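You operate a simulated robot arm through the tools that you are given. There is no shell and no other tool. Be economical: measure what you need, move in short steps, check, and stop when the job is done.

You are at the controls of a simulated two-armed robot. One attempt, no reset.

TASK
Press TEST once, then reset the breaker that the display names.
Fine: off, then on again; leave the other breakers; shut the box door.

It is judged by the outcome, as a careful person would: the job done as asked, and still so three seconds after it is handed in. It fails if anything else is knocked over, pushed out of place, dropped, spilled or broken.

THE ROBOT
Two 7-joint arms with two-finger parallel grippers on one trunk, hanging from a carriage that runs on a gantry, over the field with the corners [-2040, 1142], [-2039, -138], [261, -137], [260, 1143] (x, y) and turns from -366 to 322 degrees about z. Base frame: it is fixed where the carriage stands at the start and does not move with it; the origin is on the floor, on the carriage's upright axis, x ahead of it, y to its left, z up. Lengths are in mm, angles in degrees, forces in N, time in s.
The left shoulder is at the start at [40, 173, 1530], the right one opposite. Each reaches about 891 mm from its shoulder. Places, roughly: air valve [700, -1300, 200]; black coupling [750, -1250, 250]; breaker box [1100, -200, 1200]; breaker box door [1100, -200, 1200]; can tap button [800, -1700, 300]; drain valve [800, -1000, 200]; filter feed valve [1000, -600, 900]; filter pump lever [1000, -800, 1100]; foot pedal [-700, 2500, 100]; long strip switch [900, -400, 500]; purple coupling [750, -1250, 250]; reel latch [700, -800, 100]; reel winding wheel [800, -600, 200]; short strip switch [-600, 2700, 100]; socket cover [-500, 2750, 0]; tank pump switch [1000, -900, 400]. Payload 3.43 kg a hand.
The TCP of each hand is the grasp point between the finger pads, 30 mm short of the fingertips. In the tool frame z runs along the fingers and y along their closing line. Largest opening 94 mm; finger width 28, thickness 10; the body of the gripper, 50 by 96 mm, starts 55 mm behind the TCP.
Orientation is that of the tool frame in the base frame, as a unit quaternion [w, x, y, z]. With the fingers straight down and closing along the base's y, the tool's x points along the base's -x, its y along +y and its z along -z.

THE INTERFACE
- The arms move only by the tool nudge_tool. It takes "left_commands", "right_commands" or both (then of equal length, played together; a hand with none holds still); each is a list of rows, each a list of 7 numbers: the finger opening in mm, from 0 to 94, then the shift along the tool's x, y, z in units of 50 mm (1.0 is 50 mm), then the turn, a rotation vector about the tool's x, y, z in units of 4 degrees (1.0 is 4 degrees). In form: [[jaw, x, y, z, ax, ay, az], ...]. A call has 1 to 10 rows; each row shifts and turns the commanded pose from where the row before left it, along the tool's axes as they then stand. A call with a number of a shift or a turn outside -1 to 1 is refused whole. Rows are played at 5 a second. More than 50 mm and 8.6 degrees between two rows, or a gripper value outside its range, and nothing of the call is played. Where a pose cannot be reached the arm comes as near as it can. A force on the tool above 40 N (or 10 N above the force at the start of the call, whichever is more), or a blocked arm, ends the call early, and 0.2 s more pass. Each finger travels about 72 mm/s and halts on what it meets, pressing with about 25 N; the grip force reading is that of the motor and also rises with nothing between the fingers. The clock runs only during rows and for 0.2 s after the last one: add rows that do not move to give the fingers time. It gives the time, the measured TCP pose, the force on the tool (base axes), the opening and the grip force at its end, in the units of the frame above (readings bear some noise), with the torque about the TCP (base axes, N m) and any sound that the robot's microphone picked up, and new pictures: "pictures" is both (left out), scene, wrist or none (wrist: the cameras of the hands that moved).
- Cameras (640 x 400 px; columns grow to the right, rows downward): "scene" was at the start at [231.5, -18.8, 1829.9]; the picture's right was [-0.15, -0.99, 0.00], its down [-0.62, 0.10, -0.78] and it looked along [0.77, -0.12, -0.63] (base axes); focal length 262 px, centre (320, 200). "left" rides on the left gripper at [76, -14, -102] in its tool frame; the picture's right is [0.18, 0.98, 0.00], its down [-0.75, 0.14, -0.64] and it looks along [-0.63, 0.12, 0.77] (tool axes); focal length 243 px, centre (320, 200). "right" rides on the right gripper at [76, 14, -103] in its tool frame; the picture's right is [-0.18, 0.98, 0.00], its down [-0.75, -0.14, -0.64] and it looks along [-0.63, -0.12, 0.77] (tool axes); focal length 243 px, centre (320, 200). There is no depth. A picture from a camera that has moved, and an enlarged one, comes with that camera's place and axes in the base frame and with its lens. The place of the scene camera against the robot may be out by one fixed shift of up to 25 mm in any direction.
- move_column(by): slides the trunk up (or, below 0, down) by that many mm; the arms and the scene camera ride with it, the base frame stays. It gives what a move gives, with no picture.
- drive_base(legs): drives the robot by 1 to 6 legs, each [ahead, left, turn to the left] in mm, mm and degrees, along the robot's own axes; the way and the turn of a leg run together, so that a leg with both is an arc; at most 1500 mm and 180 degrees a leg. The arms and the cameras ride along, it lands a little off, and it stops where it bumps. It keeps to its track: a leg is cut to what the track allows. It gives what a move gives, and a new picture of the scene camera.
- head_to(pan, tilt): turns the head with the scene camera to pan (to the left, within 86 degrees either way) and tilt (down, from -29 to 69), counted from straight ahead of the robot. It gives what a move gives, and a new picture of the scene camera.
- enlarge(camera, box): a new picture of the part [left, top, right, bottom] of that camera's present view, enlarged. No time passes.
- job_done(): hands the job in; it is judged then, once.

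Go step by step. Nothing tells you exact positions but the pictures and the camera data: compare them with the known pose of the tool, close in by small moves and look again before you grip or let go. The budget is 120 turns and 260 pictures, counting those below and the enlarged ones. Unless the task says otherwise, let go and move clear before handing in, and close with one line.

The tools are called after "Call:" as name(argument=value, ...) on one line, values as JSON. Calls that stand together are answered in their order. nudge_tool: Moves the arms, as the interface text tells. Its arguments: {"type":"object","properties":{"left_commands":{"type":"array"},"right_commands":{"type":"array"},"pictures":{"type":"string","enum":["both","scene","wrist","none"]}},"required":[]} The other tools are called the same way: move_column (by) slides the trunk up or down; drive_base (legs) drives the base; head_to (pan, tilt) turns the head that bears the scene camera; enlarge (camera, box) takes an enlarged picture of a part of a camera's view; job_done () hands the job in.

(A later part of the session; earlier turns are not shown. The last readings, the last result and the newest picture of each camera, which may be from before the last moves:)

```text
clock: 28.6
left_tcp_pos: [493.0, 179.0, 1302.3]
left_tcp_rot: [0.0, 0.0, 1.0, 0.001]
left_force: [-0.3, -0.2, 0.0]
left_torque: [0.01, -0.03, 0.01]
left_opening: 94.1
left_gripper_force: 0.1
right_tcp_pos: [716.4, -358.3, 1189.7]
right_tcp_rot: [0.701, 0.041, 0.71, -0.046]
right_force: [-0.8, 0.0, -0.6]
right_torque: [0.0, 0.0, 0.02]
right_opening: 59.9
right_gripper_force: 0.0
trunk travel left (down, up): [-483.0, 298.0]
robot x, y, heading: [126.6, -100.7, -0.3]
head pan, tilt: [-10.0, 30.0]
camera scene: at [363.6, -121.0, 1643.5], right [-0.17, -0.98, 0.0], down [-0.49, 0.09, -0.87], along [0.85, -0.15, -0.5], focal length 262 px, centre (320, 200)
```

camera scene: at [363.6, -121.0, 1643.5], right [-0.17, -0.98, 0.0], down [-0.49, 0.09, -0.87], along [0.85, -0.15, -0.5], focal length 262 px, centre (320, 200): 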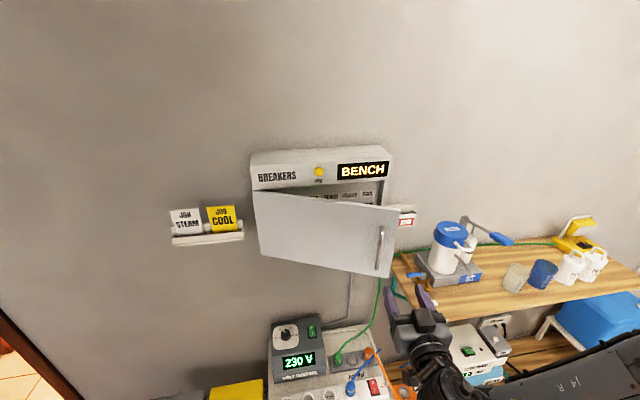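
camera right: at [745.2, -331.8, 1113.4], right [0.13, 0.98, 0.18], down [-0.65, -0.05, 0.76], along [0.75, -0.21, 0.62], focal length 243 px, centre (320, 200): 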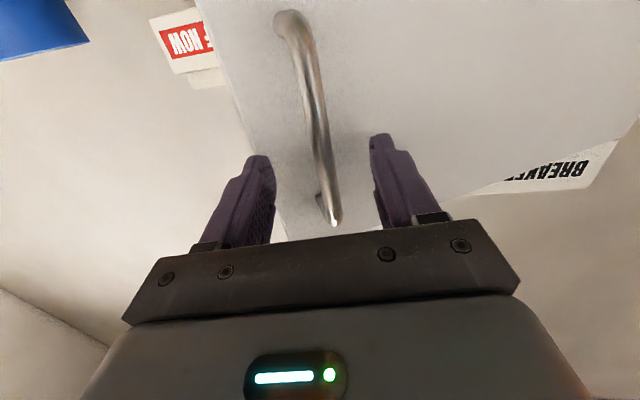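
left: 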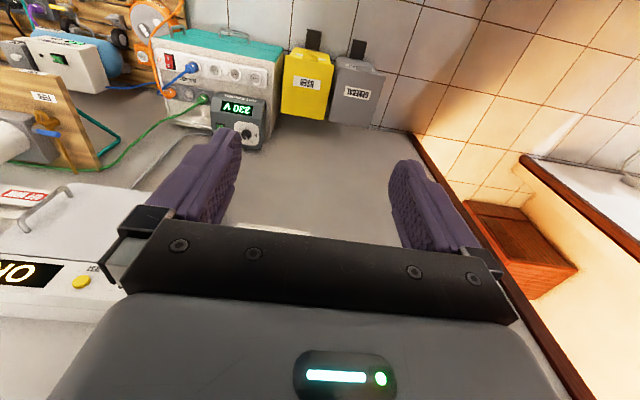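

The door stays ajar. I move the right hand to the right and yaw it about 65° so the closed fingers can hook behind the door's free edge.

Call:
nudge_tool(right_commands=[[0, 0, -0.95, 0.1, 0, 0, 0], [0, 0, -0.95, 0.1, 0, 0, 0], [0, 0, -0.95, 0.1, 0, 0, 0], [0, 0, 0, 0, -1, 0, 0], [0, 0, 0, 0, -1, 0, 0], [0, 0, 0, 0, -1, 0, 0], [0, 0, 0, 0, -1, 0, 0], [0, 0, 0, 0, -1, 0, 0], [0, 0, 0, 0, -1, 0, 0], [0, 0, 0, 0, -1, 0, 0]], pictures="none")

Call:
nudge_tool(right_commands=[[0, 0, 0, 0, -1, 0, 0], [0, 0, 0, 0, -1, 0, 0], [0, 0, 0, 0, -1, 0, 0], [0, 0, 0, 0, -1, 0, 0], [0, 0, 0, 0, -1, 0, 0], [0, 0, 0, 0, -1, 0, 0], [0, 0, 0, 0, -1, 0, 0], [0, 0, 0, 0, -1, 0, 0], [0, 0, 0, 0, -1, 0, 0], [0, 0, 0, 0, 0, 0, 0]])

```text
clock: 30.9
left_tcp_pos: [493.8, 178.9, 1302.6]
left_tcp_rot: [0.0, 0.0, 1.0, 0.0]
left_force: [0.4, 0.4, -0.2]
left_torque: [-0.04, 0.01, 0.0]
left_opening: 94.0
left_gripper_force: 0.0
right_tcp_pos: [713.2, -501.5, 1189.3]
right_tcp_rot: [0.691, -0.13, 0.7, 0.127]
right_force: [0.3, 0.0, 0.6]
right_torque: [0.01, -0.02, -0.02]
right_opening: 0.1
right_gripper_force: 25.3
trunk travel left (down, up): [-483.0, 298.0]
robot x, y, heading: [123.3, -99.0, 0.1]
head pan, tilt: [-10.0, 30.0]
```

```text
clock: 33.0
left_tcp_pos: [493.2, 179.7, 1301.9]
left_tcp_rot: [0.0, 0.0, 1.0, 0.0]
left_force: [-0.2, -0.2, 0.0]
left_torque: [0.0, 0.0, 0.0]
left_opening: 93.9
left_gripper_force: 0.1
right_tcp_pos: [710.2, -501.2, 1196.3]
right_tcp_rot: [0.617, -0.336, 0.627, 0.337]
right_force: [0.1, -0.4, 1.1]
right_torque: [0.01, -0.02, 0.03]
right_opening: 0.0
right_gripper_force: 24.6
right hand out of reach, approached as far as the arm can: row 9
trunk travel left (down, up): [-483.0, 298.0]
robot x, y, heading: [129.3, -102.0, 0.1]
head pan, tilt: [-10.0, 30.0]
camera scene: at [363.9, -121.0, 1643.6], right [-0.17, -0.98, 0.0], down [-0.49, 0.09, -0.87], along [0.85, -0.15, -0.5], focal length 262 px, centre (320, 200)
camera right: at [641.9, -578.7, 1120.6], right [-0.82, 0.54, 0.19], down [-0.22, -0.61, 0.76], along [0.53, 0.58, 0.62], focal length 243 px, centre (320, 200)
```

scene: 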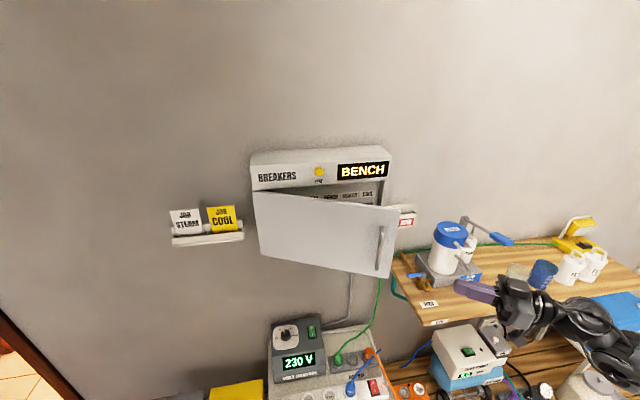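
right: 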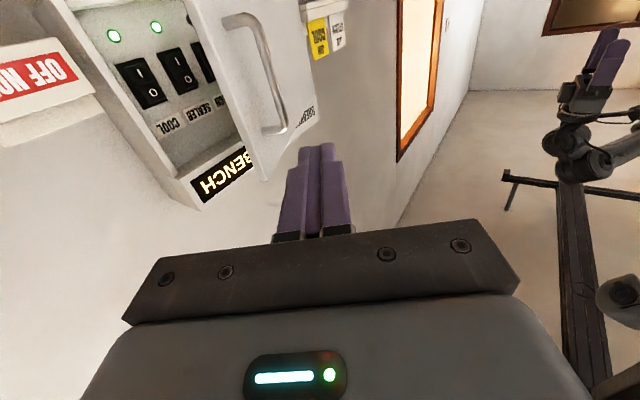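

The yaw is about 57°, and this view confirms the door edge near [857, -431]. I move forward to the right of the edge, then left behind it.

Call:
nudge_tool(right_commands=[[0, 0, -0.73, 0.48, 0, 0, 0], [0, 0, -0.73, 0.48, 0, 0, 0], [0, 0, -0.73, 0.48, 0, 0, 0], [0, 0, -0.73, 0.48, 0, 0, 0], [0, 0, 0, 0, 0, 0, 0]])

```text
clock: 34.2
left_tcp_pos: [493.5, 179.3, 1301.7]
left_tcp_rot: [-0.001, 0.0, 1.0, 0.0]
left_force: [-0.4, -0.5, 0.0]
left_torque: [0.0, -0.01, 0.03]
left_opening: 94.2
left_gripper_force: 0.0
right_tcp_pos: [756.9, -479.1, 1231.6]
right_tcp_rot: [0.618, -0.335, 0.627, 0.335]
right_force: [-0.4, 0.3, 0.1]
right_torque: [-0.02, -0.01, -0.01]
right_opening: 0.0
right_gripper_force: 25.2
right hand out of reach, approached as far as the arm can: row 1, 2, 3, 4
trunk travel left (down, up): [-483.0, 298.0]
robot x, y, heading: [127.2, -101.6, -0.2]
head pan, tilt: [-10.0, 30.0]
camera scene: at [363.9, -121.0, 1643.7], right [-0.17, -0.98, 0.0], down [-0.49, 0.09, -0.87], along [0.85, -0.15, -0.5], focal length 262 px, centre (320, 200)
camera right: at [688.5, -557.8, 1156.4], right [-0.82, 0.54, 0.19], down [-0.22, -0.61, 0.76], along [0.53, 0.58, 0.62], focal length 243 px, centre (320, 200)
```

scene: 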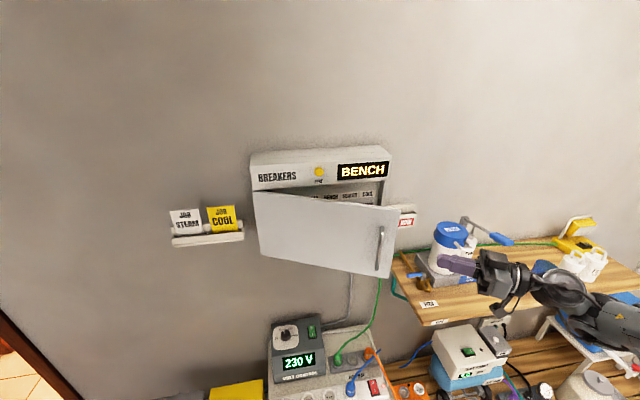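
right: 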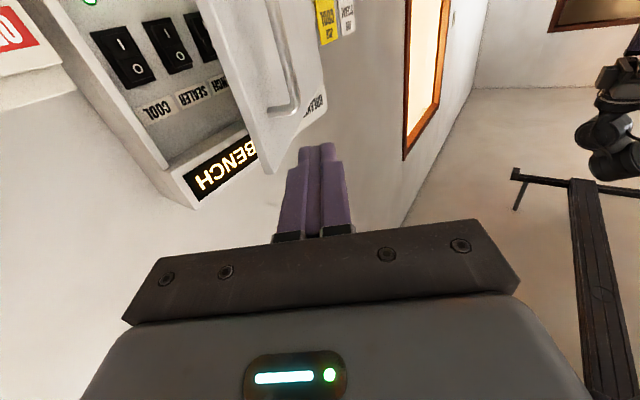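

The arm geometry limits that, so I use the carriage instead: forward 135, then check.

Call:
drive_base(legs=[[132, 0, 0]])

Call:
enlarge(camera="right", box=[0, 0, 640, 400])

```text
clock: 35.5
left_tcp_pos: [625.5, 180.1, 1302.6]
left_tcp_rot: [0.0, 0.0, 1.0, 0.0]
left_force: [-0.2, 0.2, 0.8]
left_torque: [0.03, -0.03, -0.01]
left_opening: 93.8
left_gripper_force: 0.2
right_tcp_pos: [889.7, -480.4, 1231.8]
right_tcp_rot: [0.617, -0.336, 0.627, 0.336]
right_force: [0.8, -0.1, 0.1]
right_torque: [-0.02, -0.01, 0.0]
right_opening: 0.0
right_gripper_force: 24.2
trunk travel left (down, up): [-483.0, 298.0]
robot x, y, heading: [255.8, -100.3, -0.1]
head pan, tilt: [-10.0, 30.0]
camera scene: at [496.2, -120.9, 1643.8], right [-0.17, -0.98, 0.0], down [-0.49, 0.09, -0.87], along [0.85, -0.15, -0.5], focal length 262 px, centre (320, 200)
```

scene: 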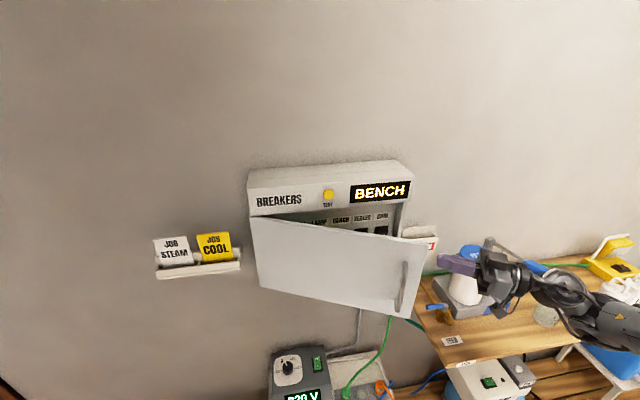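

```text
1.00 times, centred on (320, 200) of right (not enlarged: the box is as wide or as high as the picture)
camera zoom: at [821.1, -557.6, 1156.6], right [-0.82, 0.54, 0.19], down [-0.22, -0.61, 0.76], along [0.53, 0.58, 0.62], focal length 243 px, centre (320, 200)
```

zoom: 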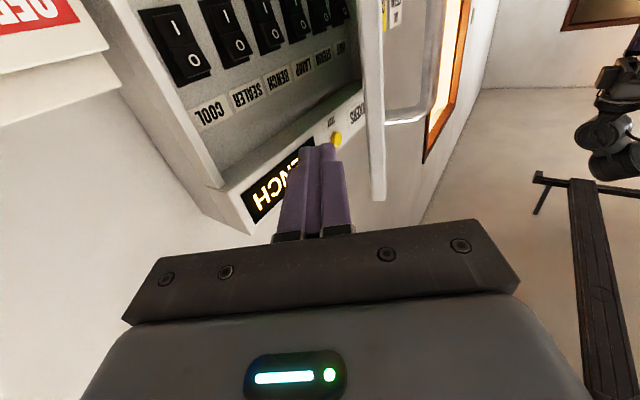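

The fingers sit between box and door edge. I shift left 40, then drag the door open with the carriage along its arc.

Call:
drive_base(legs=[[0, 40, 0], [-50, 28, 0], [-50, 32, 0]])

Call:
enlarge(camera="right", box=[0, 0, 640, 400])

```text
clock: 37.5
left_tcp_pos: [524.3, 280.2, 1302.0]
left_tcp_rot: [0.0, -0.001, 1.0, 0.0]
left_force: [-0.2, 0.5, 0.4]
left_torque: [-0.05, 0.01, 0.02]
left_opening: 94.0
left_gripper_force: 0.0
right_tcp_pos: [787.9, -380.1, 1230.5]
right_tcp_rot: [0.617, -0.336, 0.627, 0.336]
right_force: [-0.3, -0.6, -0.1]
right_torque: [0.03, 0.03, -0.03]
right_opening: 0.2
right_gripper_force: 25.2
trunk travel left (down, up): [-483.0, 298.0]
robot x, y, heading: [157.3, 2.6, 0.1]
head pan, tilt: [-10.0, 30.0]
camera scene: at [395.4, -21.5, 1643.5], right [-0.17, -0.98, 0.0], down [-0.49, 0.09, -0.87], along [0.85, -0.15, -0.5], focal length 262 px, centre (320, 200)
```

scene: 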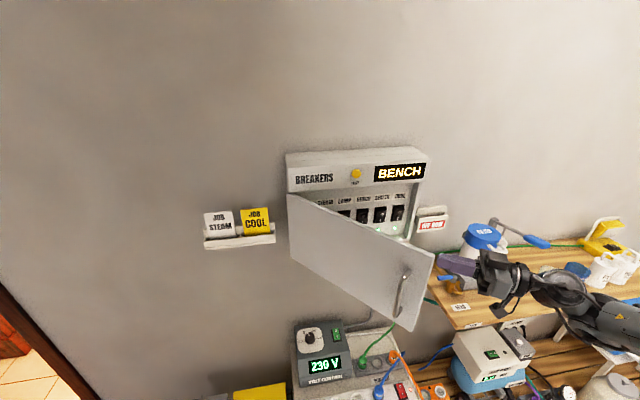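

```text
1.00 times, centred on (320, 200) of right (not enlarged: the box is as wide or as high as the picture)
camera zoom: at [719.4, -458.2, 1155.8], right [-0.82, 0.54, 0.19], down [-0.22, -0.61, 0.76], along [0.53, 0.58, 0.62], focal length 243 px, centre (320, 200)
```

zoom: 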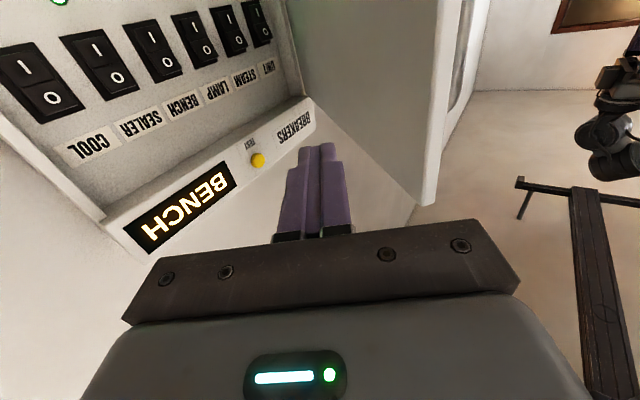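

The door swings easily, about 47° now. I push it further open to about 80°.

Call:
drive_base(legs=[[-50, 95, 0], [-50, 110, 0]])

Call:
enlarge(camera="right", box=[0, 0, 640, 400])

```text
clock: 39.6
left_tcp_pos: [426.1, 484.0, 1302.9]
left_tcp_rot: [0.0, 0.0, 1.0, 0.0]
left_force: [0.0, 0.8, 0.0]
left_torque: [-0.04, -0.01, 0.0]
left_opening: 94.1
left_gripper_force: 0.0
right_tcp_pos: [688.0, -175.1, 1231.4]
right_tcp_rot: [0.617, -0.336, 0.627, 0.336]
right_force: [0.7, 0.1, 0.3]
right_torque: [0.0, -0.03, -0.01]
right_opening: 0.0
right_gripper_force: 25.4
trunk travel left (down, up): [-483.0, 298.0]
robot x, y, heading: [58.7, 202.2, 0.2]
head pan, tilt: [-10.0, 30.0]
camera scene: at [296.5, 183.3, 1643.6], right [-0.17, -0.98, 0.0], down [-0.49, 0.09, -0.87], along [0.85, -0.15, -0.5], focal length 262 px, centre (320, 200)
```

scene: 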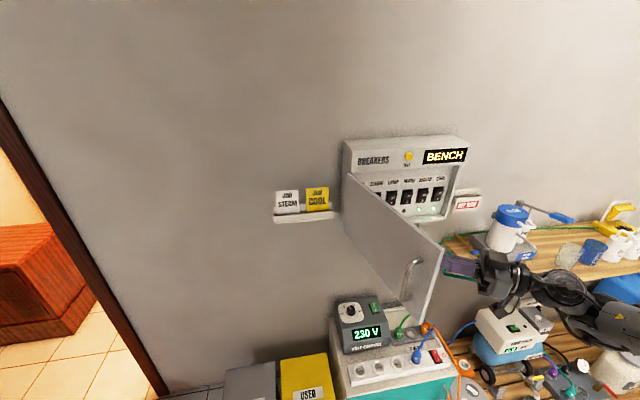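

```text
1.00 times, centred on (320, 200) of right (not enlarged: the box is as wide or as high as the picture)
camera zoom: at [620.8, -253.2, 1155.8], right [-0.82, 0.54, 0.19], down [-0.22, -0.61, 0.76], along [0.53, 0.58, 0.62], focal length 243 px, centre (320, 200)
```

zoom: 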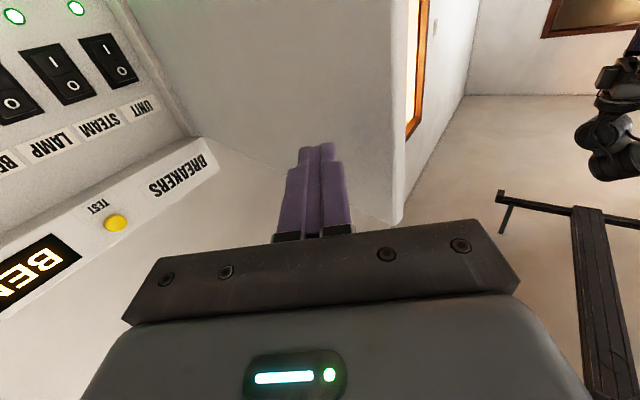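

Call:
drive_base(legs=[[0, 75, 0], [0, -100, 0]])

Call:
enlarge(camera="scene", box=[330, 120, 490, 230])

```text
clock: 41.4
left_tcp_pos: [425.1, 457.3, 1302.7]
left_tcp_rot: [0.0, 0.0, 1.0, -0.001]
left_force: [-0.2, -0.3, 0.1]
left_torque: [0.03, 0.03, -0.02]
left_opening: 94.2
left_gripper_force: 0.0
right_tcp_pos: [688.5, -202.4, 1232.0]
right_tcp_rot: [0.617, -0.336, 0.627, 0.336]
right_force: [-0.4, -0.4, 0.6]
right_torque: [0.01, 0.03, 0.01]
right_opening: 0.2
right_gripper_force: 24.8
trunk travel left (down, up): [-483.0, 298.0]
robot x, y, heading: [58.5, 177.1, 0.2]
head pan, tilt: [-10.0, 30.0]
camera scene: at [296.7, 157.2, 1643.7], right [-0.17, -0.98, 0.0], down [-0.49, 0.09, -0.87], along [0.85, -0.15, -0.5], focal length 262 px, centre (320, 200)
```

scene: 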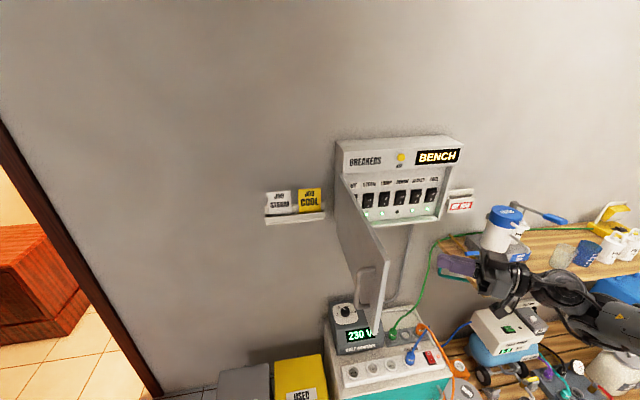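

```text
3.64 times, centred on (410, 175) of scene
camera zoom: at [296.7, 157.2, 1643.7], right [-0.17, -0.98, 0.0], down [-0.49, 0.09, -0.87], along [0.85, -0.15, -0.5], focal length 953 px, centre (-7, 291)
```

zoom: 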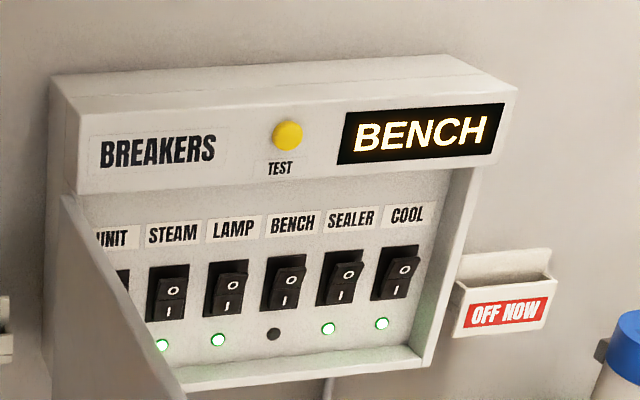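

The door stands near 88°. The BENCH indicator is dark, its rocker is at about [1090, -280, 1164], with O at top and I at bottom. I look closer, and drive back into position.

Call:
enlarge(camera="scene", box=[370, 170, 450, 220])

Call:
drive_base(legs=[[0, -277, 0], [120, 0, 0]])

Call:
nudge_tool(right_commands=[[0, 0, 0, 0, 1, 0, 0], [0, 0, 0, 0, 1, 0, 0], [0, 0, 0, 0, 1, 0, 0], [0, 0, 0, 0, 1, 0, 0], [0, 0, 0, 0, 1, 0, 0], [0, 0, 0, 0, 1, 0, 0], [0, 0, 0, 0, 1, 0, 0], [0, 0, 0, 0, 1, 0, 0], [0, 0, 0, 0, 0, 0, 0]])

```text
8.00 times, centred on (410, 195) of scene
camera zoom: at [296.7, 157.2, 1643.7], right [-0.17, -0.98, 0.0], down [-0.49, 0.09, -0.87], along [0.85, -0.15, -0.5], focal length 2096 px, centre (-400, 240)
```

zoom: 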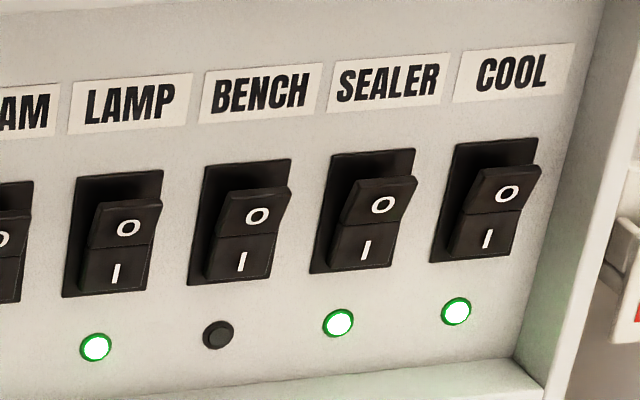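

```text
clock: 44.1
left_tcp_pos: [546.7, 176.2, 1301.5]
left_tcp_rot: [0.001, 0.002, 1.0, 0.0]
left_force: [-0.4, -0.8, -0.5]
left_torque: [-0.03, -0.01, 0.03]
left_opening: 93.9
left_gripper_force: 0.1
right_tcp_pos: [808.1, -484.1, 1231.9]
right_tcp_rot: [0.618, -0.334, 0.629, 0.334]
right_force: [-0.2, 0.2, -0.3]
right_torque: [-0.03, 0.03, -0.02]
right_opening: 0.0
right_gripper_force: 24.9
trunk travel left (down, up): [-483.0, 298.0]
robot x, y, heading: [182.2, -100.9, 0.1]
head pan, tilt: [-10.0, 30.0]
camera scene: at [416.8, -123.3, 1643.8], right [-0.18, -0.98, 0.0], down [-0.49, 0.09, -0.87], along [0.85, -0.15, -0.5], focal length 262 px, centre (320, 200)
```

scene: 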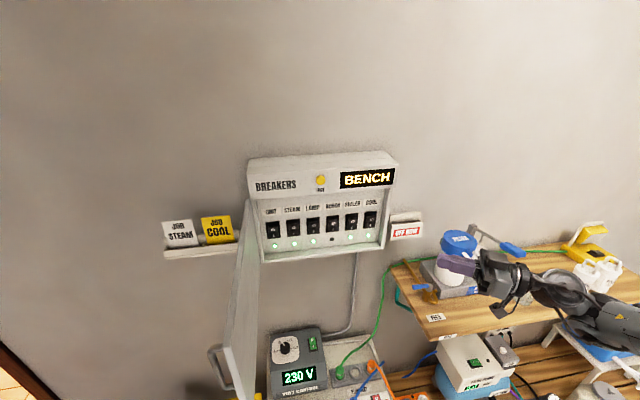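

```text
clock: 46.1
left_tcp_pos: [547.2, 177.0, 1302.2]
left_tcp_rot: [-0.001, 0.002, 1.0, 0.0]
left_force: [-0.7, 0.4, 0.6]
left_torque: [0.0, -0.04, -0.01]
left_opening: 93.9
left_gripper_force: 0.0
right_tcp_pos: [807.4, -484.6, 1231.9]
right_tcp_rot: [0.686, -0.152, 0.696, 0.149]
right_force: [0.0, 0.6, 0.7]
right_torque: [-0.01, 0.0, -0.01]
right_opening: 0.0
right_gripper_force: 25.1
trunk travel left (down, up): [-483.0, 298.0]
robot x, y, heading: [184.7, -99.6, -0.1]
head pan, tilt: [-10.0, 30.0]
camera scene: at [416.5, -123.3, 1643.7], right [-0.18, -0.98, 0.0], down [-0.49, 0.09, -0.87], along [0.85, -0.15, -0.5], focal length 262 px, centre (320, 200)
camera right: at [708.4, -513.5, 1156.5], right [-0.41, 0.9, 0.18], down [-0.52, -0.39, 0.76], along [0.75, 0.21, 0.62], focal length 243 px, centre (320, 200)
```

scene: 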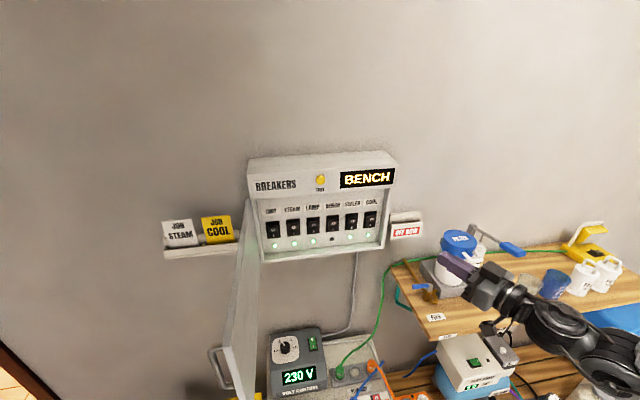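
right: 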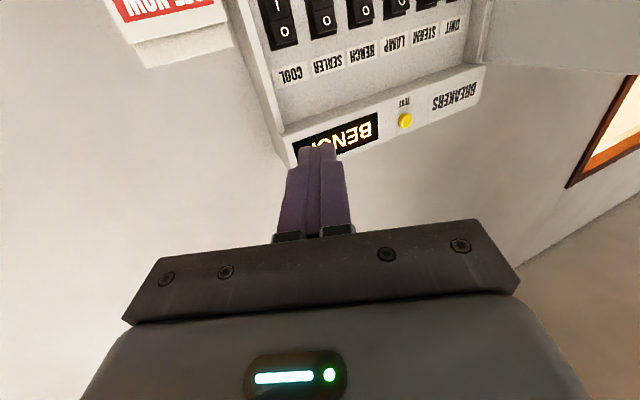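

Yaw is about 25° and the way in is clear. I line up laterally with BENCH's upper half (O), and drive forward.

Call:
nudge_tool(right_commands=[[0, 0.19, 0.7, 0.32, 0, 0, 0], [0, 0.19, 0.7, 0.32, 0, 0, 0], [0, 0.19, 0.7, 0.32, 0, 0, 0], [0, 0.19, 0.7, 0.32, 0, 0, 0], [0, 0.19, 0.7, 0.32, 0, 0, 0], [0, 0, 0, 0, 0, 0, 0]], pictures="none")

Call:
drive_base(legs=[[75, 0, 0]])

Call:
enlarge(camera="right", box=[0, 0, 640, 400])

```text
clock: 47.5
left_tcp_pos: [547.0, 176.8, 1302.3]
left_tcp_rot: [0.0, 0.002, 1.0, 0.001]
left_force: [0.1, 0.2, 0.1]
left_torque: [0.06, 0.0, 0.0]
left_opening: 93.9
left_gripper_force: 0.0
right_tcp_pos: [807.6, -292.4, 1183.6]
right_tcp_rot: [0.686, -0.152, 0.696, 0.15]
right_force: [1.0, -0.2, -0.1]
right_torque: [0.0, 0.0, 0.0]
right_opening: 0.0
right_gripper_force: 25.0
trunk travel left (down, up): [-483.0, 298.0]
robot x, y, heading: [182.0, -101.8, -0.3]
head pan, tilt: [-10.0, 30.0]
```

```text
clock: 48.6
left_tcp_pos: [624.1, 176.2, 1302.5]
left_tcp_rot: [0.001, 0.002, 1.0, 0.0]
left_force: [-0.1, 0.2, 0.5]
left_torque: [0.02, 0.0, 0.01]
left_opening: 94.0
left_gripper_force: 0.0
right_tcp_pos: [881.9, -293.1, 1183.0]
right_tcp_rot: [0.686, -0.151, 0.696, 0.148]
right_force: [0.5, -0.3, -0.4]
right_torque: [-0.01, 0.05, 0.02]
right_opening: 0.0
right_gripper_force: 25.0
trunk travel left (down, up): [-483.0, 298.0]
robot x, y, heading: [255.8, -101.8, -0.4]
head pan, tilt: [-10.0, 30.0]
camera scene: at [490.9, -123.6, 1643.8], right [-0.18, -0.98, 0.0], down [-0.49, 0.09, -0.87], along [0.85, -0.15, -0.5], focal length 262 px, centre (320, 200)
```

scene: 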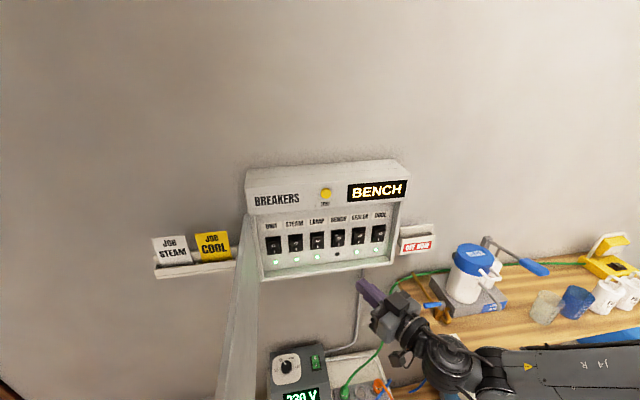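

```text
1.00 times, centred on (320, 200) of right (not enlarged: the box is as wide or as high as the picture)
camera zoom: at [782.6, -322.2, 1107.7], right [-0.41, 0.9, 0.18], down [-0.52, -0.39, 0.76], along [0.75, 0.21, 0.62], focal length 243 px, centre (320, 200)
```

zoom: 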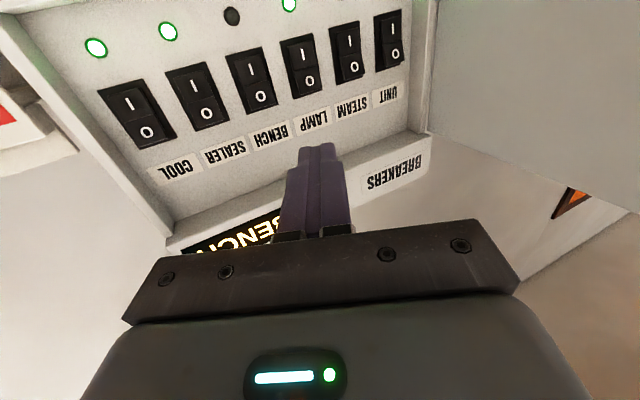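

The alignment holds: O at about y -279, z 1180. I advance straight to the box opening.

Call:
nudge_tool(right_commands=[[0, 0, -0.374, 0.818, 0, 0, 0], [0, 0, -0.374, 0.818, 0, 0, 0], [0, 0, -0.374, 0.818, 0, 0, 0], [0, 0, 0, 0, 0, 0, 0]])

Call:
enlarge(camera="scene", box=[260, 170, 420, 280])

```text
clock: 49.6
left_tcp_pos: [621.1, 177.8, 1301.4]
left_tcp_rot: [0.0, 0.002, 1.0, 0.0]
left_force: [-0.7, -0.4, 0.0]
left_torque: [0.0, 0.01, 0.0]
left_opening: 94.1
left_gripper_force: 0.0
right_tcp_pos: [990.2, -308.2, 1210.4]
right_tcp_rot: [0.686, -0.151, 0.697, 0.149]
right_force: [0.3, 0.0, -0.3]
right_torque: [0.0, -0.01, 0.02]
right_opening: 0.1
right_gripper_force: 24.6
right hand out of reach, approached as far as the arm can: row 2, 3
trunk travel left (down, up): [-483.0, 298.0]
robot x, y, heading: [254.1, -103.4, -0.1]
head pan, tilt: [-10.0, 30.0]
camera scene: at [490.4, -123.6, 1643.6], right [-0.18, -0.98, 0.0], down [-0.49, 0.09, -0.87], along [0.85, -0.15, -0.5], focal length 262 px, centre (320, 200)
camera right: at [891.1, -337.2, 1135.7], right [-0.41, 0.9, 0.18], down [-0.51, -0.39, 0.76], along [0.76, 0.22, 0.62], focal length 243 px, centre (320, 200)
```

scene: 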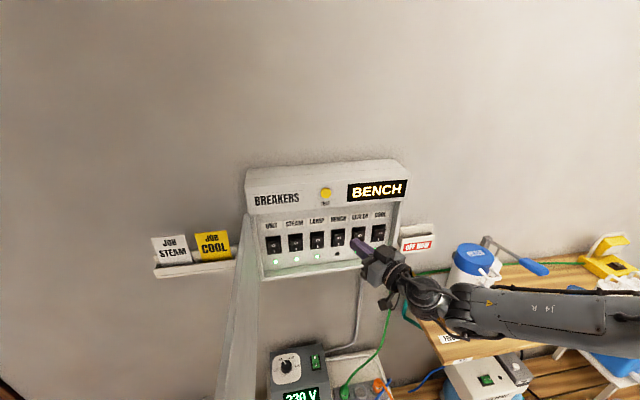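
right: 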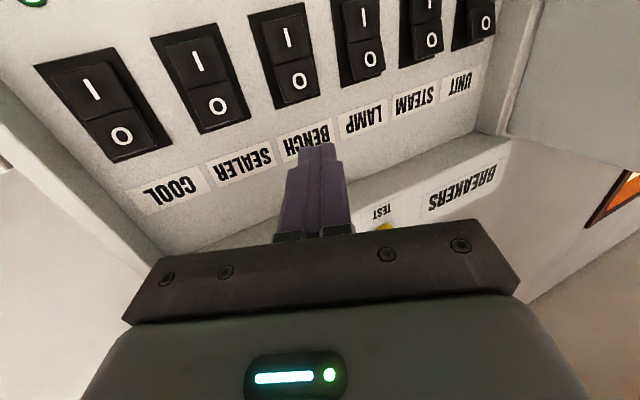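

```text
3.64 times, centred on (340, 225) of scene
camera zoom: at [490.4, -123.6, 1643.6], right [-0.18, -0.98, 0.0], down [-0.49, 0.09, -0.87], along [0.85, -0.15, -0.5], focal length 953 px, centre (247, 109)
```

zoom: 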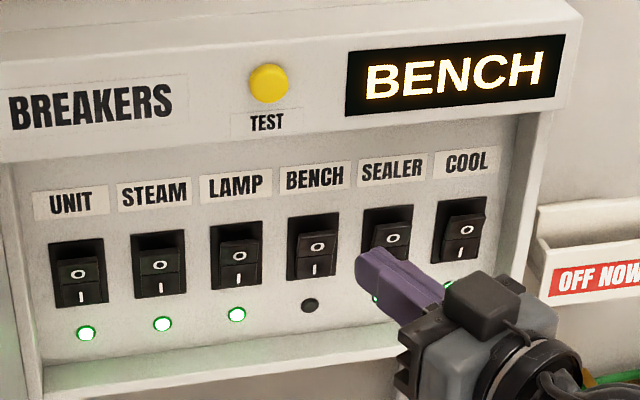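

The arm drifts up and right at its reach limit, so a lower shoulder should help. I back off 95 mm, lower the trunk 110 mm and raise the hand to match.

Call:
nudge_tool(right_commands=[[0, 0, 0.4, -0.87, 0, 0, 0], [0, 0, 0.4, -0.87, 0, 0, 0], [0, 0, 0, 0, 0, 0, 0]], pictures="none")

Call:
move_column(by=-110)

Call:
nudge_tool(right_commands=[[0, -0.85, 0.2, 0.1, 0, 0, 0], [0, -0.85, 0.2, 0.1, 0, 0, 0], [0, 0, 0, 0, 0, 0, 0]])

```text
clock: 50.4
left_tcp_pos: [622.0, 177.1, 1301.9]
left_tcp_rot: [0.001, 0.002, 1.0, 0.0]
left_force: [0.6, -0.2, -0.8]
left_torque: [-0.01, 0.02, -0.03]
left_opening: 94.0
left_gripper_force: 0.1
right_tcp_pos: [893.4, -306.0, 1211.4]
right_tcp_rot: [0.686, -0.152, 0.695, 0.149]
right_force: [0.1, -0.1, 0.6]
right_torque: [0.0, -0.01, -0.02]
right_opening: 0.0
right_gripper_force: 25.2
trunk travel left (down, up): [-483.0, 298.0]
robot x, y, heading: [254.6, -101.4, -0.1]
head pan, tilt: [-10.0, 30.0]
```

```text
clock: 51.8
left_tcp_pos: [621.1, 176.8, 1192.3]
left_tcp_rot: [-0.001, 0.002, 1.0, 0.0]
left_force: [-0.8, -0.2, -0.7]
left_torque: [0.0, -0.01, 0.0]
left_opening: 94.1
left_gripper_force: 0.1
right_tcp_pos: [894.7, -305.7, 1102.5]
right_tcp_rot: [0.686, -0.151, 0.696, 0.149]
right_force: [-0.3, -0.5, -0.3]
right_torque: [0.04, 0.02, -0.01]
right_opening: 0.0
right_gripper_force: 25.5
trunk travel left (down, up): [-373.0, 408.0]
robot x, y, heading: [258.8, -100.5, -0.5]
head pan, tilt: [-10.0, 30.0]
```

```text
clock: 52.6
left_tcp_pos: [621.2, 176.7, 1192.6]
left_tcp_rot: [0.0, 0.002, 1.0, -0.001]
left_force: [-0.4, -0.5, 1.0]
left_torque: [-0.02, 0.02, -0.02]
left_opening: 94.0
left_gripper_force: 0.1
right_tcp_pos: [896.2, -283.3, 1187.5]
right_tcp_rot: [0.686, -0.152, 0.696, 0.15]
right_force: [0.7, 0.0, -0.1]
right_torque: [0.02, 0.0, 0.01]
right_opening: 0.3
right_gripper_force: 24.7
trunk travel left (down, up): [-373.0, 408.0]
robot x, y, heading: [255.1, -103.4, -0.1]
head pan, tilt: [-10.0, 30.0]
camera scene: at [490.5, -123.5, 1533.6], right [-0.18, -0.98, 0.0], down [-0.49, 0.09, -0.87], along [0.85, -0.15, -0.5], focal length 262 px, centre (320, 200)
camera right: at [797.2, -312.8, 1112.0], right [-0.41, 0.9, 0.18], down [-0.52, -0.39, 0.76], along [0.75, 0.21, 0.62], focal length 243 px, centre (320, 200)
```

scene: 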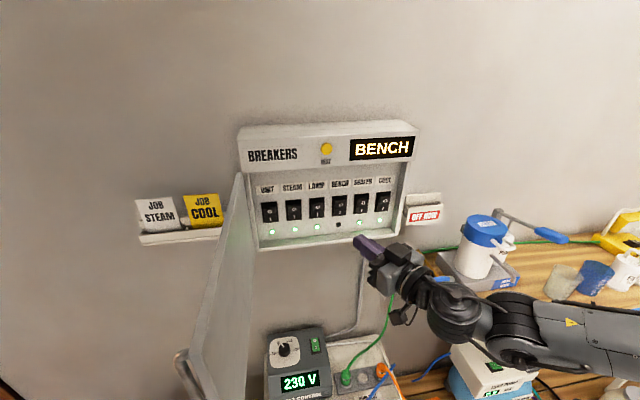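
right: 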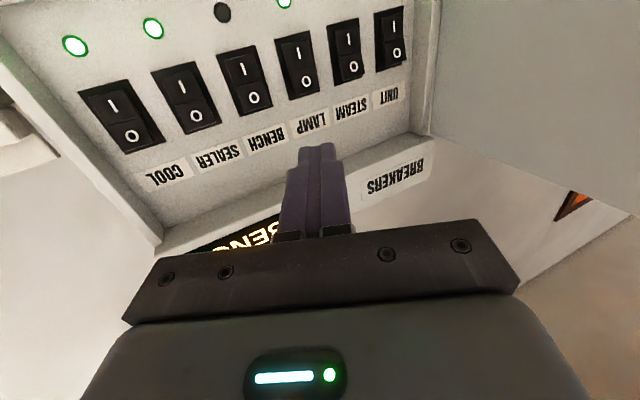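

Call:
nudge_tool(right_commands=[[0, 0.03, -0.373, 0.672, 0, 0, 0], [0, 0.03, -0.373, 0.672, 0, 0, 0], [0, 0.03, -0.373, 0.672, 0, 0, 0], [0, 0, 0, 0, 0, 0, 0]])

Call:
enlarge(camera="scene", box=[260, 160, 420, 260])

```text
clock: 53.6
left_tcp_pos: [620.1, 176.5, 1192.5]
left_tcp_rot: [0.0, 0.002, 1.0, 0.0]
left_force: [0.0, -0.3, 0.1]
left_torque: [0.04, -0.01, 0.03]
left_opening: 93.7
left_gripper_force: 0.1
right_tcp_pos: [1011.6, -291.7, 1180.5]
right_tcp_rot: [0.686, -0.151, 0.696, 0.149]
right_force: [0.0, -0.2, -0.3]
right_torque: [0.01, 0.02, 0.01]
right_opening: 0.2
right_gripper_force: 24.9
trunk travel left (down, up): [-373.0, 408.0]
robot x, y, heading: [254.3, -100.9, -0.1]
head pan, tilt: [-10.0, 30.0]
camera scene: at [490.2, -123.7, 1533.6], right [-0.18, -0.98, 0.0], down [-0.49, 0.09, -0.87], along [0.85, -0.15, -0.5], focal length 262 px, centre (320, 200)
camera right: at [911.7, -322.0, 1105.2], right [-0.41, 0.9, 0.18], down [-0.52, -0.39, 0.76], along [0.75, 0.22, 0.62], focal length 243 px, centre (320, 200)
```

scene: 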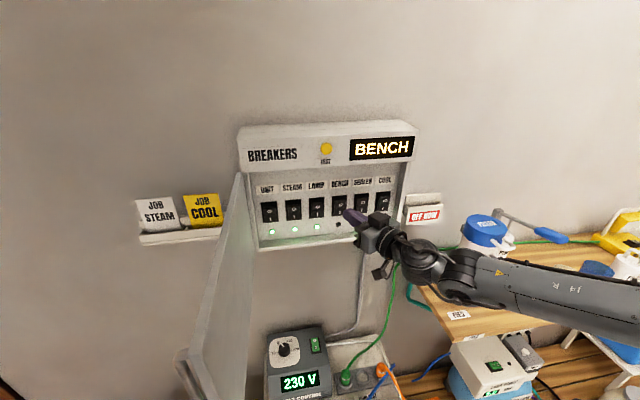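
right: 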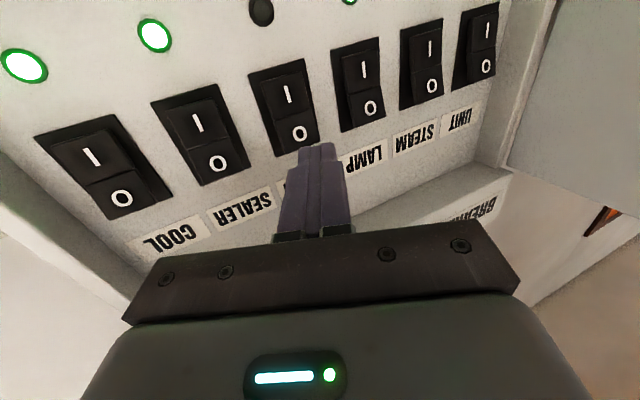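

```text
4.00 times, centred on (340, 210) of scene
camera zoom: at [490.2, -123.7, 1533.6], right [-0.18, -0.98, 0.0], down [-0.49, 0.09, -0.87], along [0.85, -0.15, -0.5], focal length 1048 px, centre (240, 160)
```

zoom: 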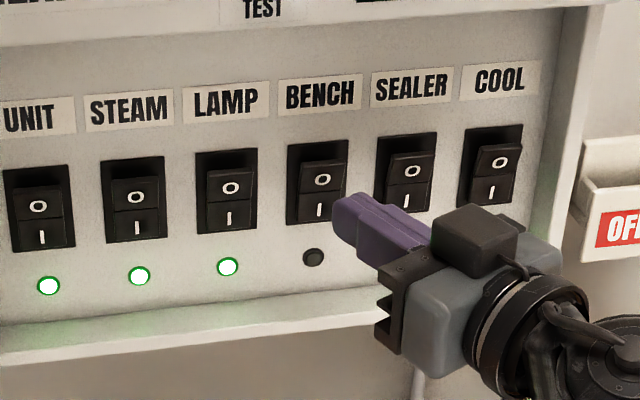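

Aligned below the header with O straight ahead. I press in small steps.

Call:
nudge_tool(right_commands=[[0, -0.06, -0.06, 0.15, 0, 0, 0], [0, 0, -0.066, 0.145, 0, 0, 0], [0, 0, -0.066, 0.145, 0, 0, 0], [0, 0, -0.05, 0.11, 0, 0, 0], [0, 0, -0.05, 0.11, 0, 0, 0]])

Call:
enlarge(camera="scene", box=[260, 160, 420, 260])

```text
clock: 54.8
left_tcp_pos: [619.9, 177.8, 1192.1]
left_tcp_rot: [0.0, 0.001, 1.0, 0.0]
left_force: [-0.5, 0.8, 0.6]
left_torque: [0.01, -0.03, 0.0]
left_opening: 93.9
left_gripper_force: 0.0
right_tcp_pos: [1046.7, -293.2, 1184.1]
right_tcp_rot: [0.687, -0.151, 0.696, 0.149]
right_force: [-1.0, 0.3, 0.7]
right_torque: [0.02, -0.04, -0.01]
right_opening: 0.0
right_gripper_force: 25.2
trunk travel left (down, up): [-373.0, 408.0]
robot x, y, heading: [257.4, -101.6, -0.3]
head pan, tilt: [-10.0, 30.0]
camera scene: at [490.6, -123.5, 1533.7], right [-0.18, -0.98, 0.0], down [-0.49, 0.09, -0.87], along [0.85, -0.15, -0.5], focal length 262 px, centre (320, 200)
camera right: at [946.9, -322.1, 1109.2], right [-0.41, 0.9, 0.18], down [-0.52, -0.39, 0.76], along [0.75, 0.21, 0.62], focal length 243 px, centre (320, 200)
```

scene: 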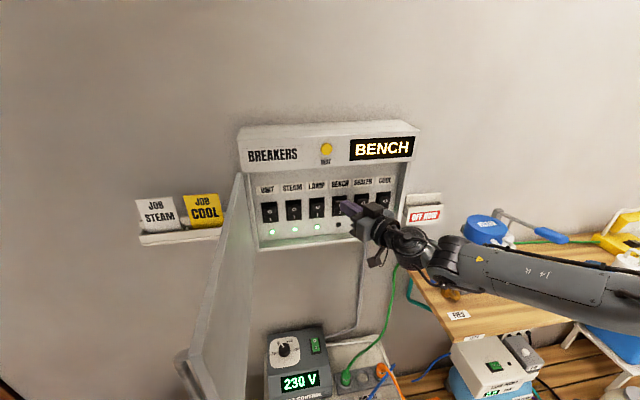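
right: 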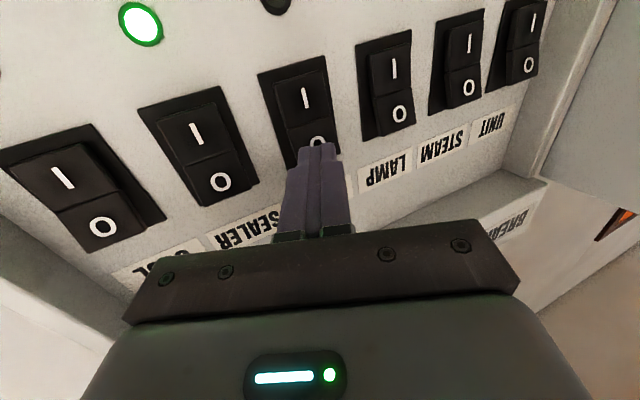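

```text
4.00 times, centred on (340, 210) of scene
camera zoom: at [490.6, -123.5, 1533.7], right [-0.18, -0.98, 0.0], down [-0.49, 0.09, -0.87], along [0.85, -0.15, -0.5], focal length 1048 px, centre (240, 160)
```

zoom: 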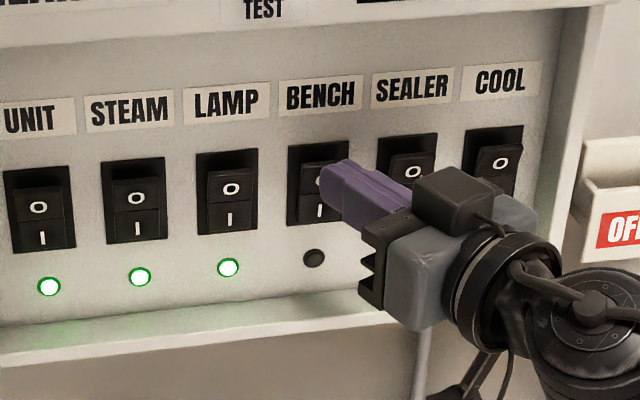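

Not yet in contact. I shift 4 mm left and continue.

Call:
nudge_tool(right_commands=[[0, 0, 0.04, 0.11, 0, 0, 0], [0, 0, -0.033, 0.073, 0, 0, 0], [0, 0, -0.033, 0.073, 0, 0, 0], [0, 0, -0.033, 0.073, 0, 0, 0], [0, 0, -0.033, 0.073, 0, 0, 0]])

Call:
enlarge(camera="scene", box=[260, 160, 420, 260])

```text
clock: 56.0
left_tcp_pos: [620.5, 177.0, 1191.5]
left_tcp_rot: [0.0, 0.002, 1.0, 0.001]
left_force: [1.0, -0.3, 0.6]
left_torque: [-0.04, 0.03, 0.02]
left_opening: 93.6
left_gripper_force: 0.1
right_tcp_pos: [1049.8, -295.3, 1192.1]
right_tcp_rot: [0.686, -0.151, 0.696, 0.148]
right_force: [-0.1, 0.8, -0.3]
right_torque: [0.02, 0.01, -0.01]
right_opening: 0.0
right_gripper_force: 25.5
right hand out of reach, approached as far as the arm can: row 1, 2, 3, 4, 5
trunk travel left (down, up): [-373.0, 408.0]
robot x, y, heading: [254.5, -102.1, -0.4]
head pan, tilt: [-10.0, 30.0]
camera scene: at [490.5, -123.5, 1533.6], right [-0.18, -0.98, 0.0], down [-0.49, 0.09, -0.87], along [0.85, -0.15, -0.5], focal length 262 px, centre (320, 200)
camera right: at [951.3, -324.6, 1116.0], right [-0.41, 0.9, 0.18], down [-0.52, -0.39, 0.76], along [0.75, 0.21, 0.62], focal length 243 px, centre (320, 200)
```

scene: 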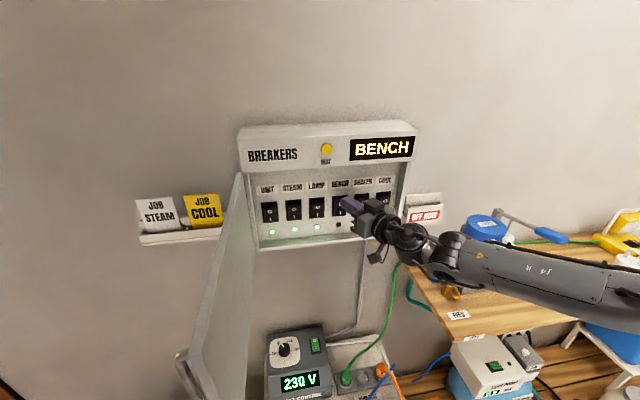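
right: 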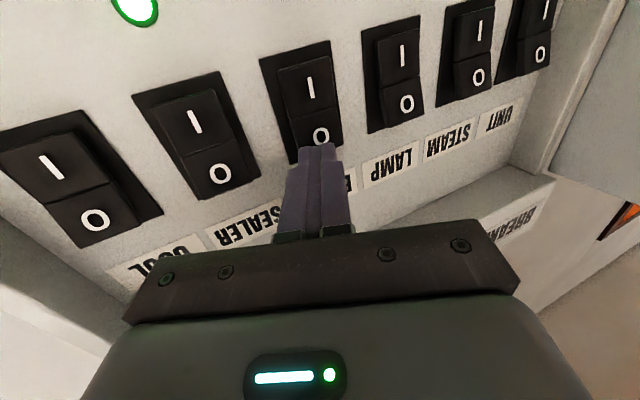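

```text
4.00 times, centred on (340, 210) of scene
camera zoom: at [490.5, -123.5, 1533.6], right [-0.18, -0.98, 0.0], down [-0.49, 0.09, -0.87], along [0.85, -0.15, -0.5], focal length 1048 px, centre (240, 160)
```

zoom: 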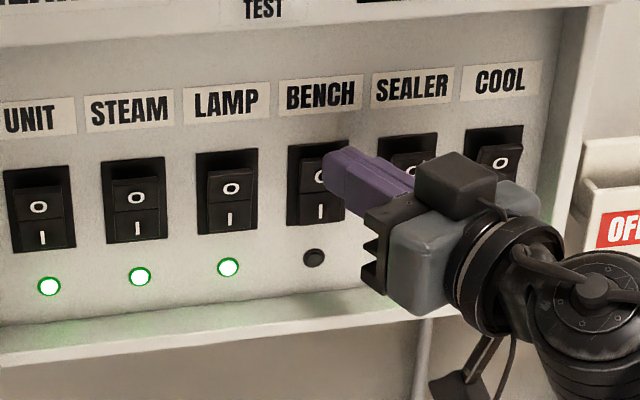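

Still about 15 mm short of reach. More yaw lines the hand up with the forearm, so I back off, shift the carriage right, and yaw to about 40°.

Call:
nudge_tool(right_commands=[[0, 0, 0.33, -0.73, 0, 0, 0], [0, 0, 0.33, -0.73, 0, 0, 0], [0, 0, 0, 0, -1, 0, 0], [0, 0, 0, 0, -1, 0, 0], [0, 0, 0, 0, -1, 0, 0], [0, 0, 0, 0, -1, 0, 0], [0, 0, 0, 0, 0, 0, 0]], pictures="none")

Call:
drive_base(legs=[[4, -32, 0]])

```text
clock: 57.6
left_tcp_pos: [620.6, 176.7, 1192.4]
left_tcp_rot: [-0.001, 0.002, 1.0, 0.001]
left_force: [0.5, 0.2, 0.3]
left_torque: [-0.02, 0.03, 0.03]
left_opening: 93.9
left_gripper_force: 0.1
right_tcp_pos: [972.0, -295.7, 1192.1]
right_tcp_rot: [0.658, -0.246, 0.668, 0.245]
right_force: [0.8, -0.4, 0.5]
right_torque: [-0.02, 0.0, -0.02]
right_opening: 0.0
right_gripper_force: 24.6
trunk travel left (down, up): [-373.0, 408.0]
robot x, y, heading: [256.9, -99.0, -0.0]
head pan, tilt: [-10.0, 30.0]
```

```text
clock: 58.4
left_tcp_pos: [624.5, 144.0, 1192.0]
left_tcp_rot: [0.0, 0.002, 1.0, -0.001]
left_force: [0.2, -0.1, -0.7]
left_torque: [0.02, -0.01, -0.01]
left_opening: 94.0
left_gripper_force: 0.2
right_tcp_pos: [974.8, -328.1, 1192.8]
right_tcp_rot: [0.658, -0.246, 0.668, 0.245]
right_force: [0.2, 0.6, 0.0]
right_torque: [-0.02, 0.02, 0.04]
right_opening: 0.0
right_gripper_force: 24.6
trunk travel left (down, up): [-373.0, 408.0]
robot x, y, heading: [258.9, -131.0, -0.2]
head pan, tilt: [-10.0, 30.0]
camera scene: at [494.5, -155.9, 1533.7], right [-0.18, -0.98, 0.0], down [-0.49, 0.09, -0.87], along [0.85, -0.15, -0.5], focal length 262 px, centre (320, 200)
```

scene: 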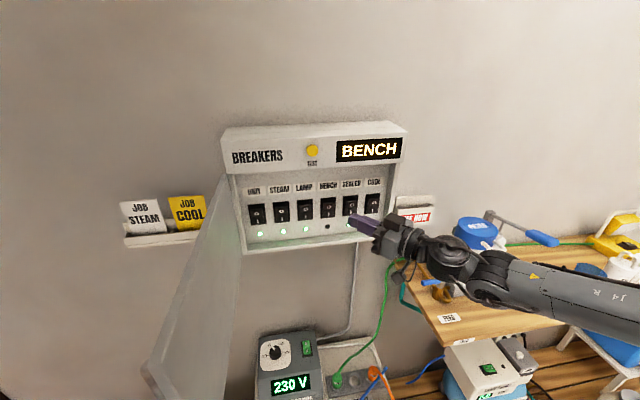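

Call:
nudge_tool(right_commands=[[0, 0.1, -0.11, 0.658, 0, 0, 0], [0, 0.1, -0.11, 0.658, 0, 0, 0], [0, 0, 0, 0, 0, 0, 0]], pictures="wrist")

Call:
enlarge(camera="scene", box=[250, 160, 410, 260])

```text
clock: 59.2
left_tcp_pos: [623.8, 144.5, 1192.4]
left_tcp_rot: [0.0, 0.002, 1.0, 0.0]
left_force: [-0.1, 1.1, 0.2]
left_torque: [-0.02, 0.02, 0.02]
left_opening: 94.2
left_gripper_force: 0.0
right_tcp_pos: [1023.0, -296.1, 1185.6]
right_tcp_rot: [0.658, -0.246, 0.668, 0.245]
right_force: [0.6, -0.5, -0.6]
right_torque: [0.01, -0.01, 0.01]
right_opening: 0.2
right_gripper_force: 25.2
right hand out of reach, approached as far as the arm can: row 2
trunk travel left (down, up): [-373.0, 408.0]
robot x, y, heading: [258.3, -134.6, -0.4]
head pan, tilt: [-10.0, 30.0]
camera right: at [936.4, -351.5, 1111.0], right [-0.64, 0.75, 0.19], down [-0.39, -0.52, 0.76], along [0.67, 0.41, 0.62], focal length 243 px, centre (320, 200)
```

right: 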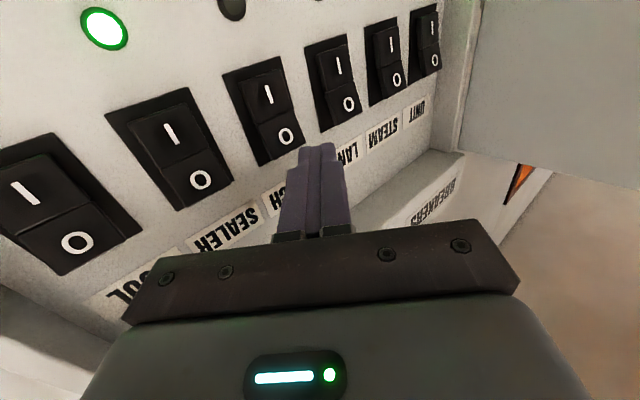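

```text
4.00 times, centred on (330, 210) of scene
camera zoom: at [494.4, -155.2, 1533.7], right [-0.18, -0.98, 0.0], down [-0.49, 0.09, -0.87], along [0.85, -0.15, -0.5], focal length 1048 px, centre (280, 160)
```

zoom: 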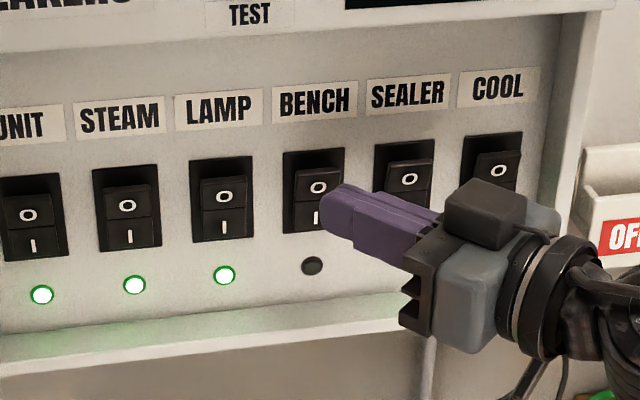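

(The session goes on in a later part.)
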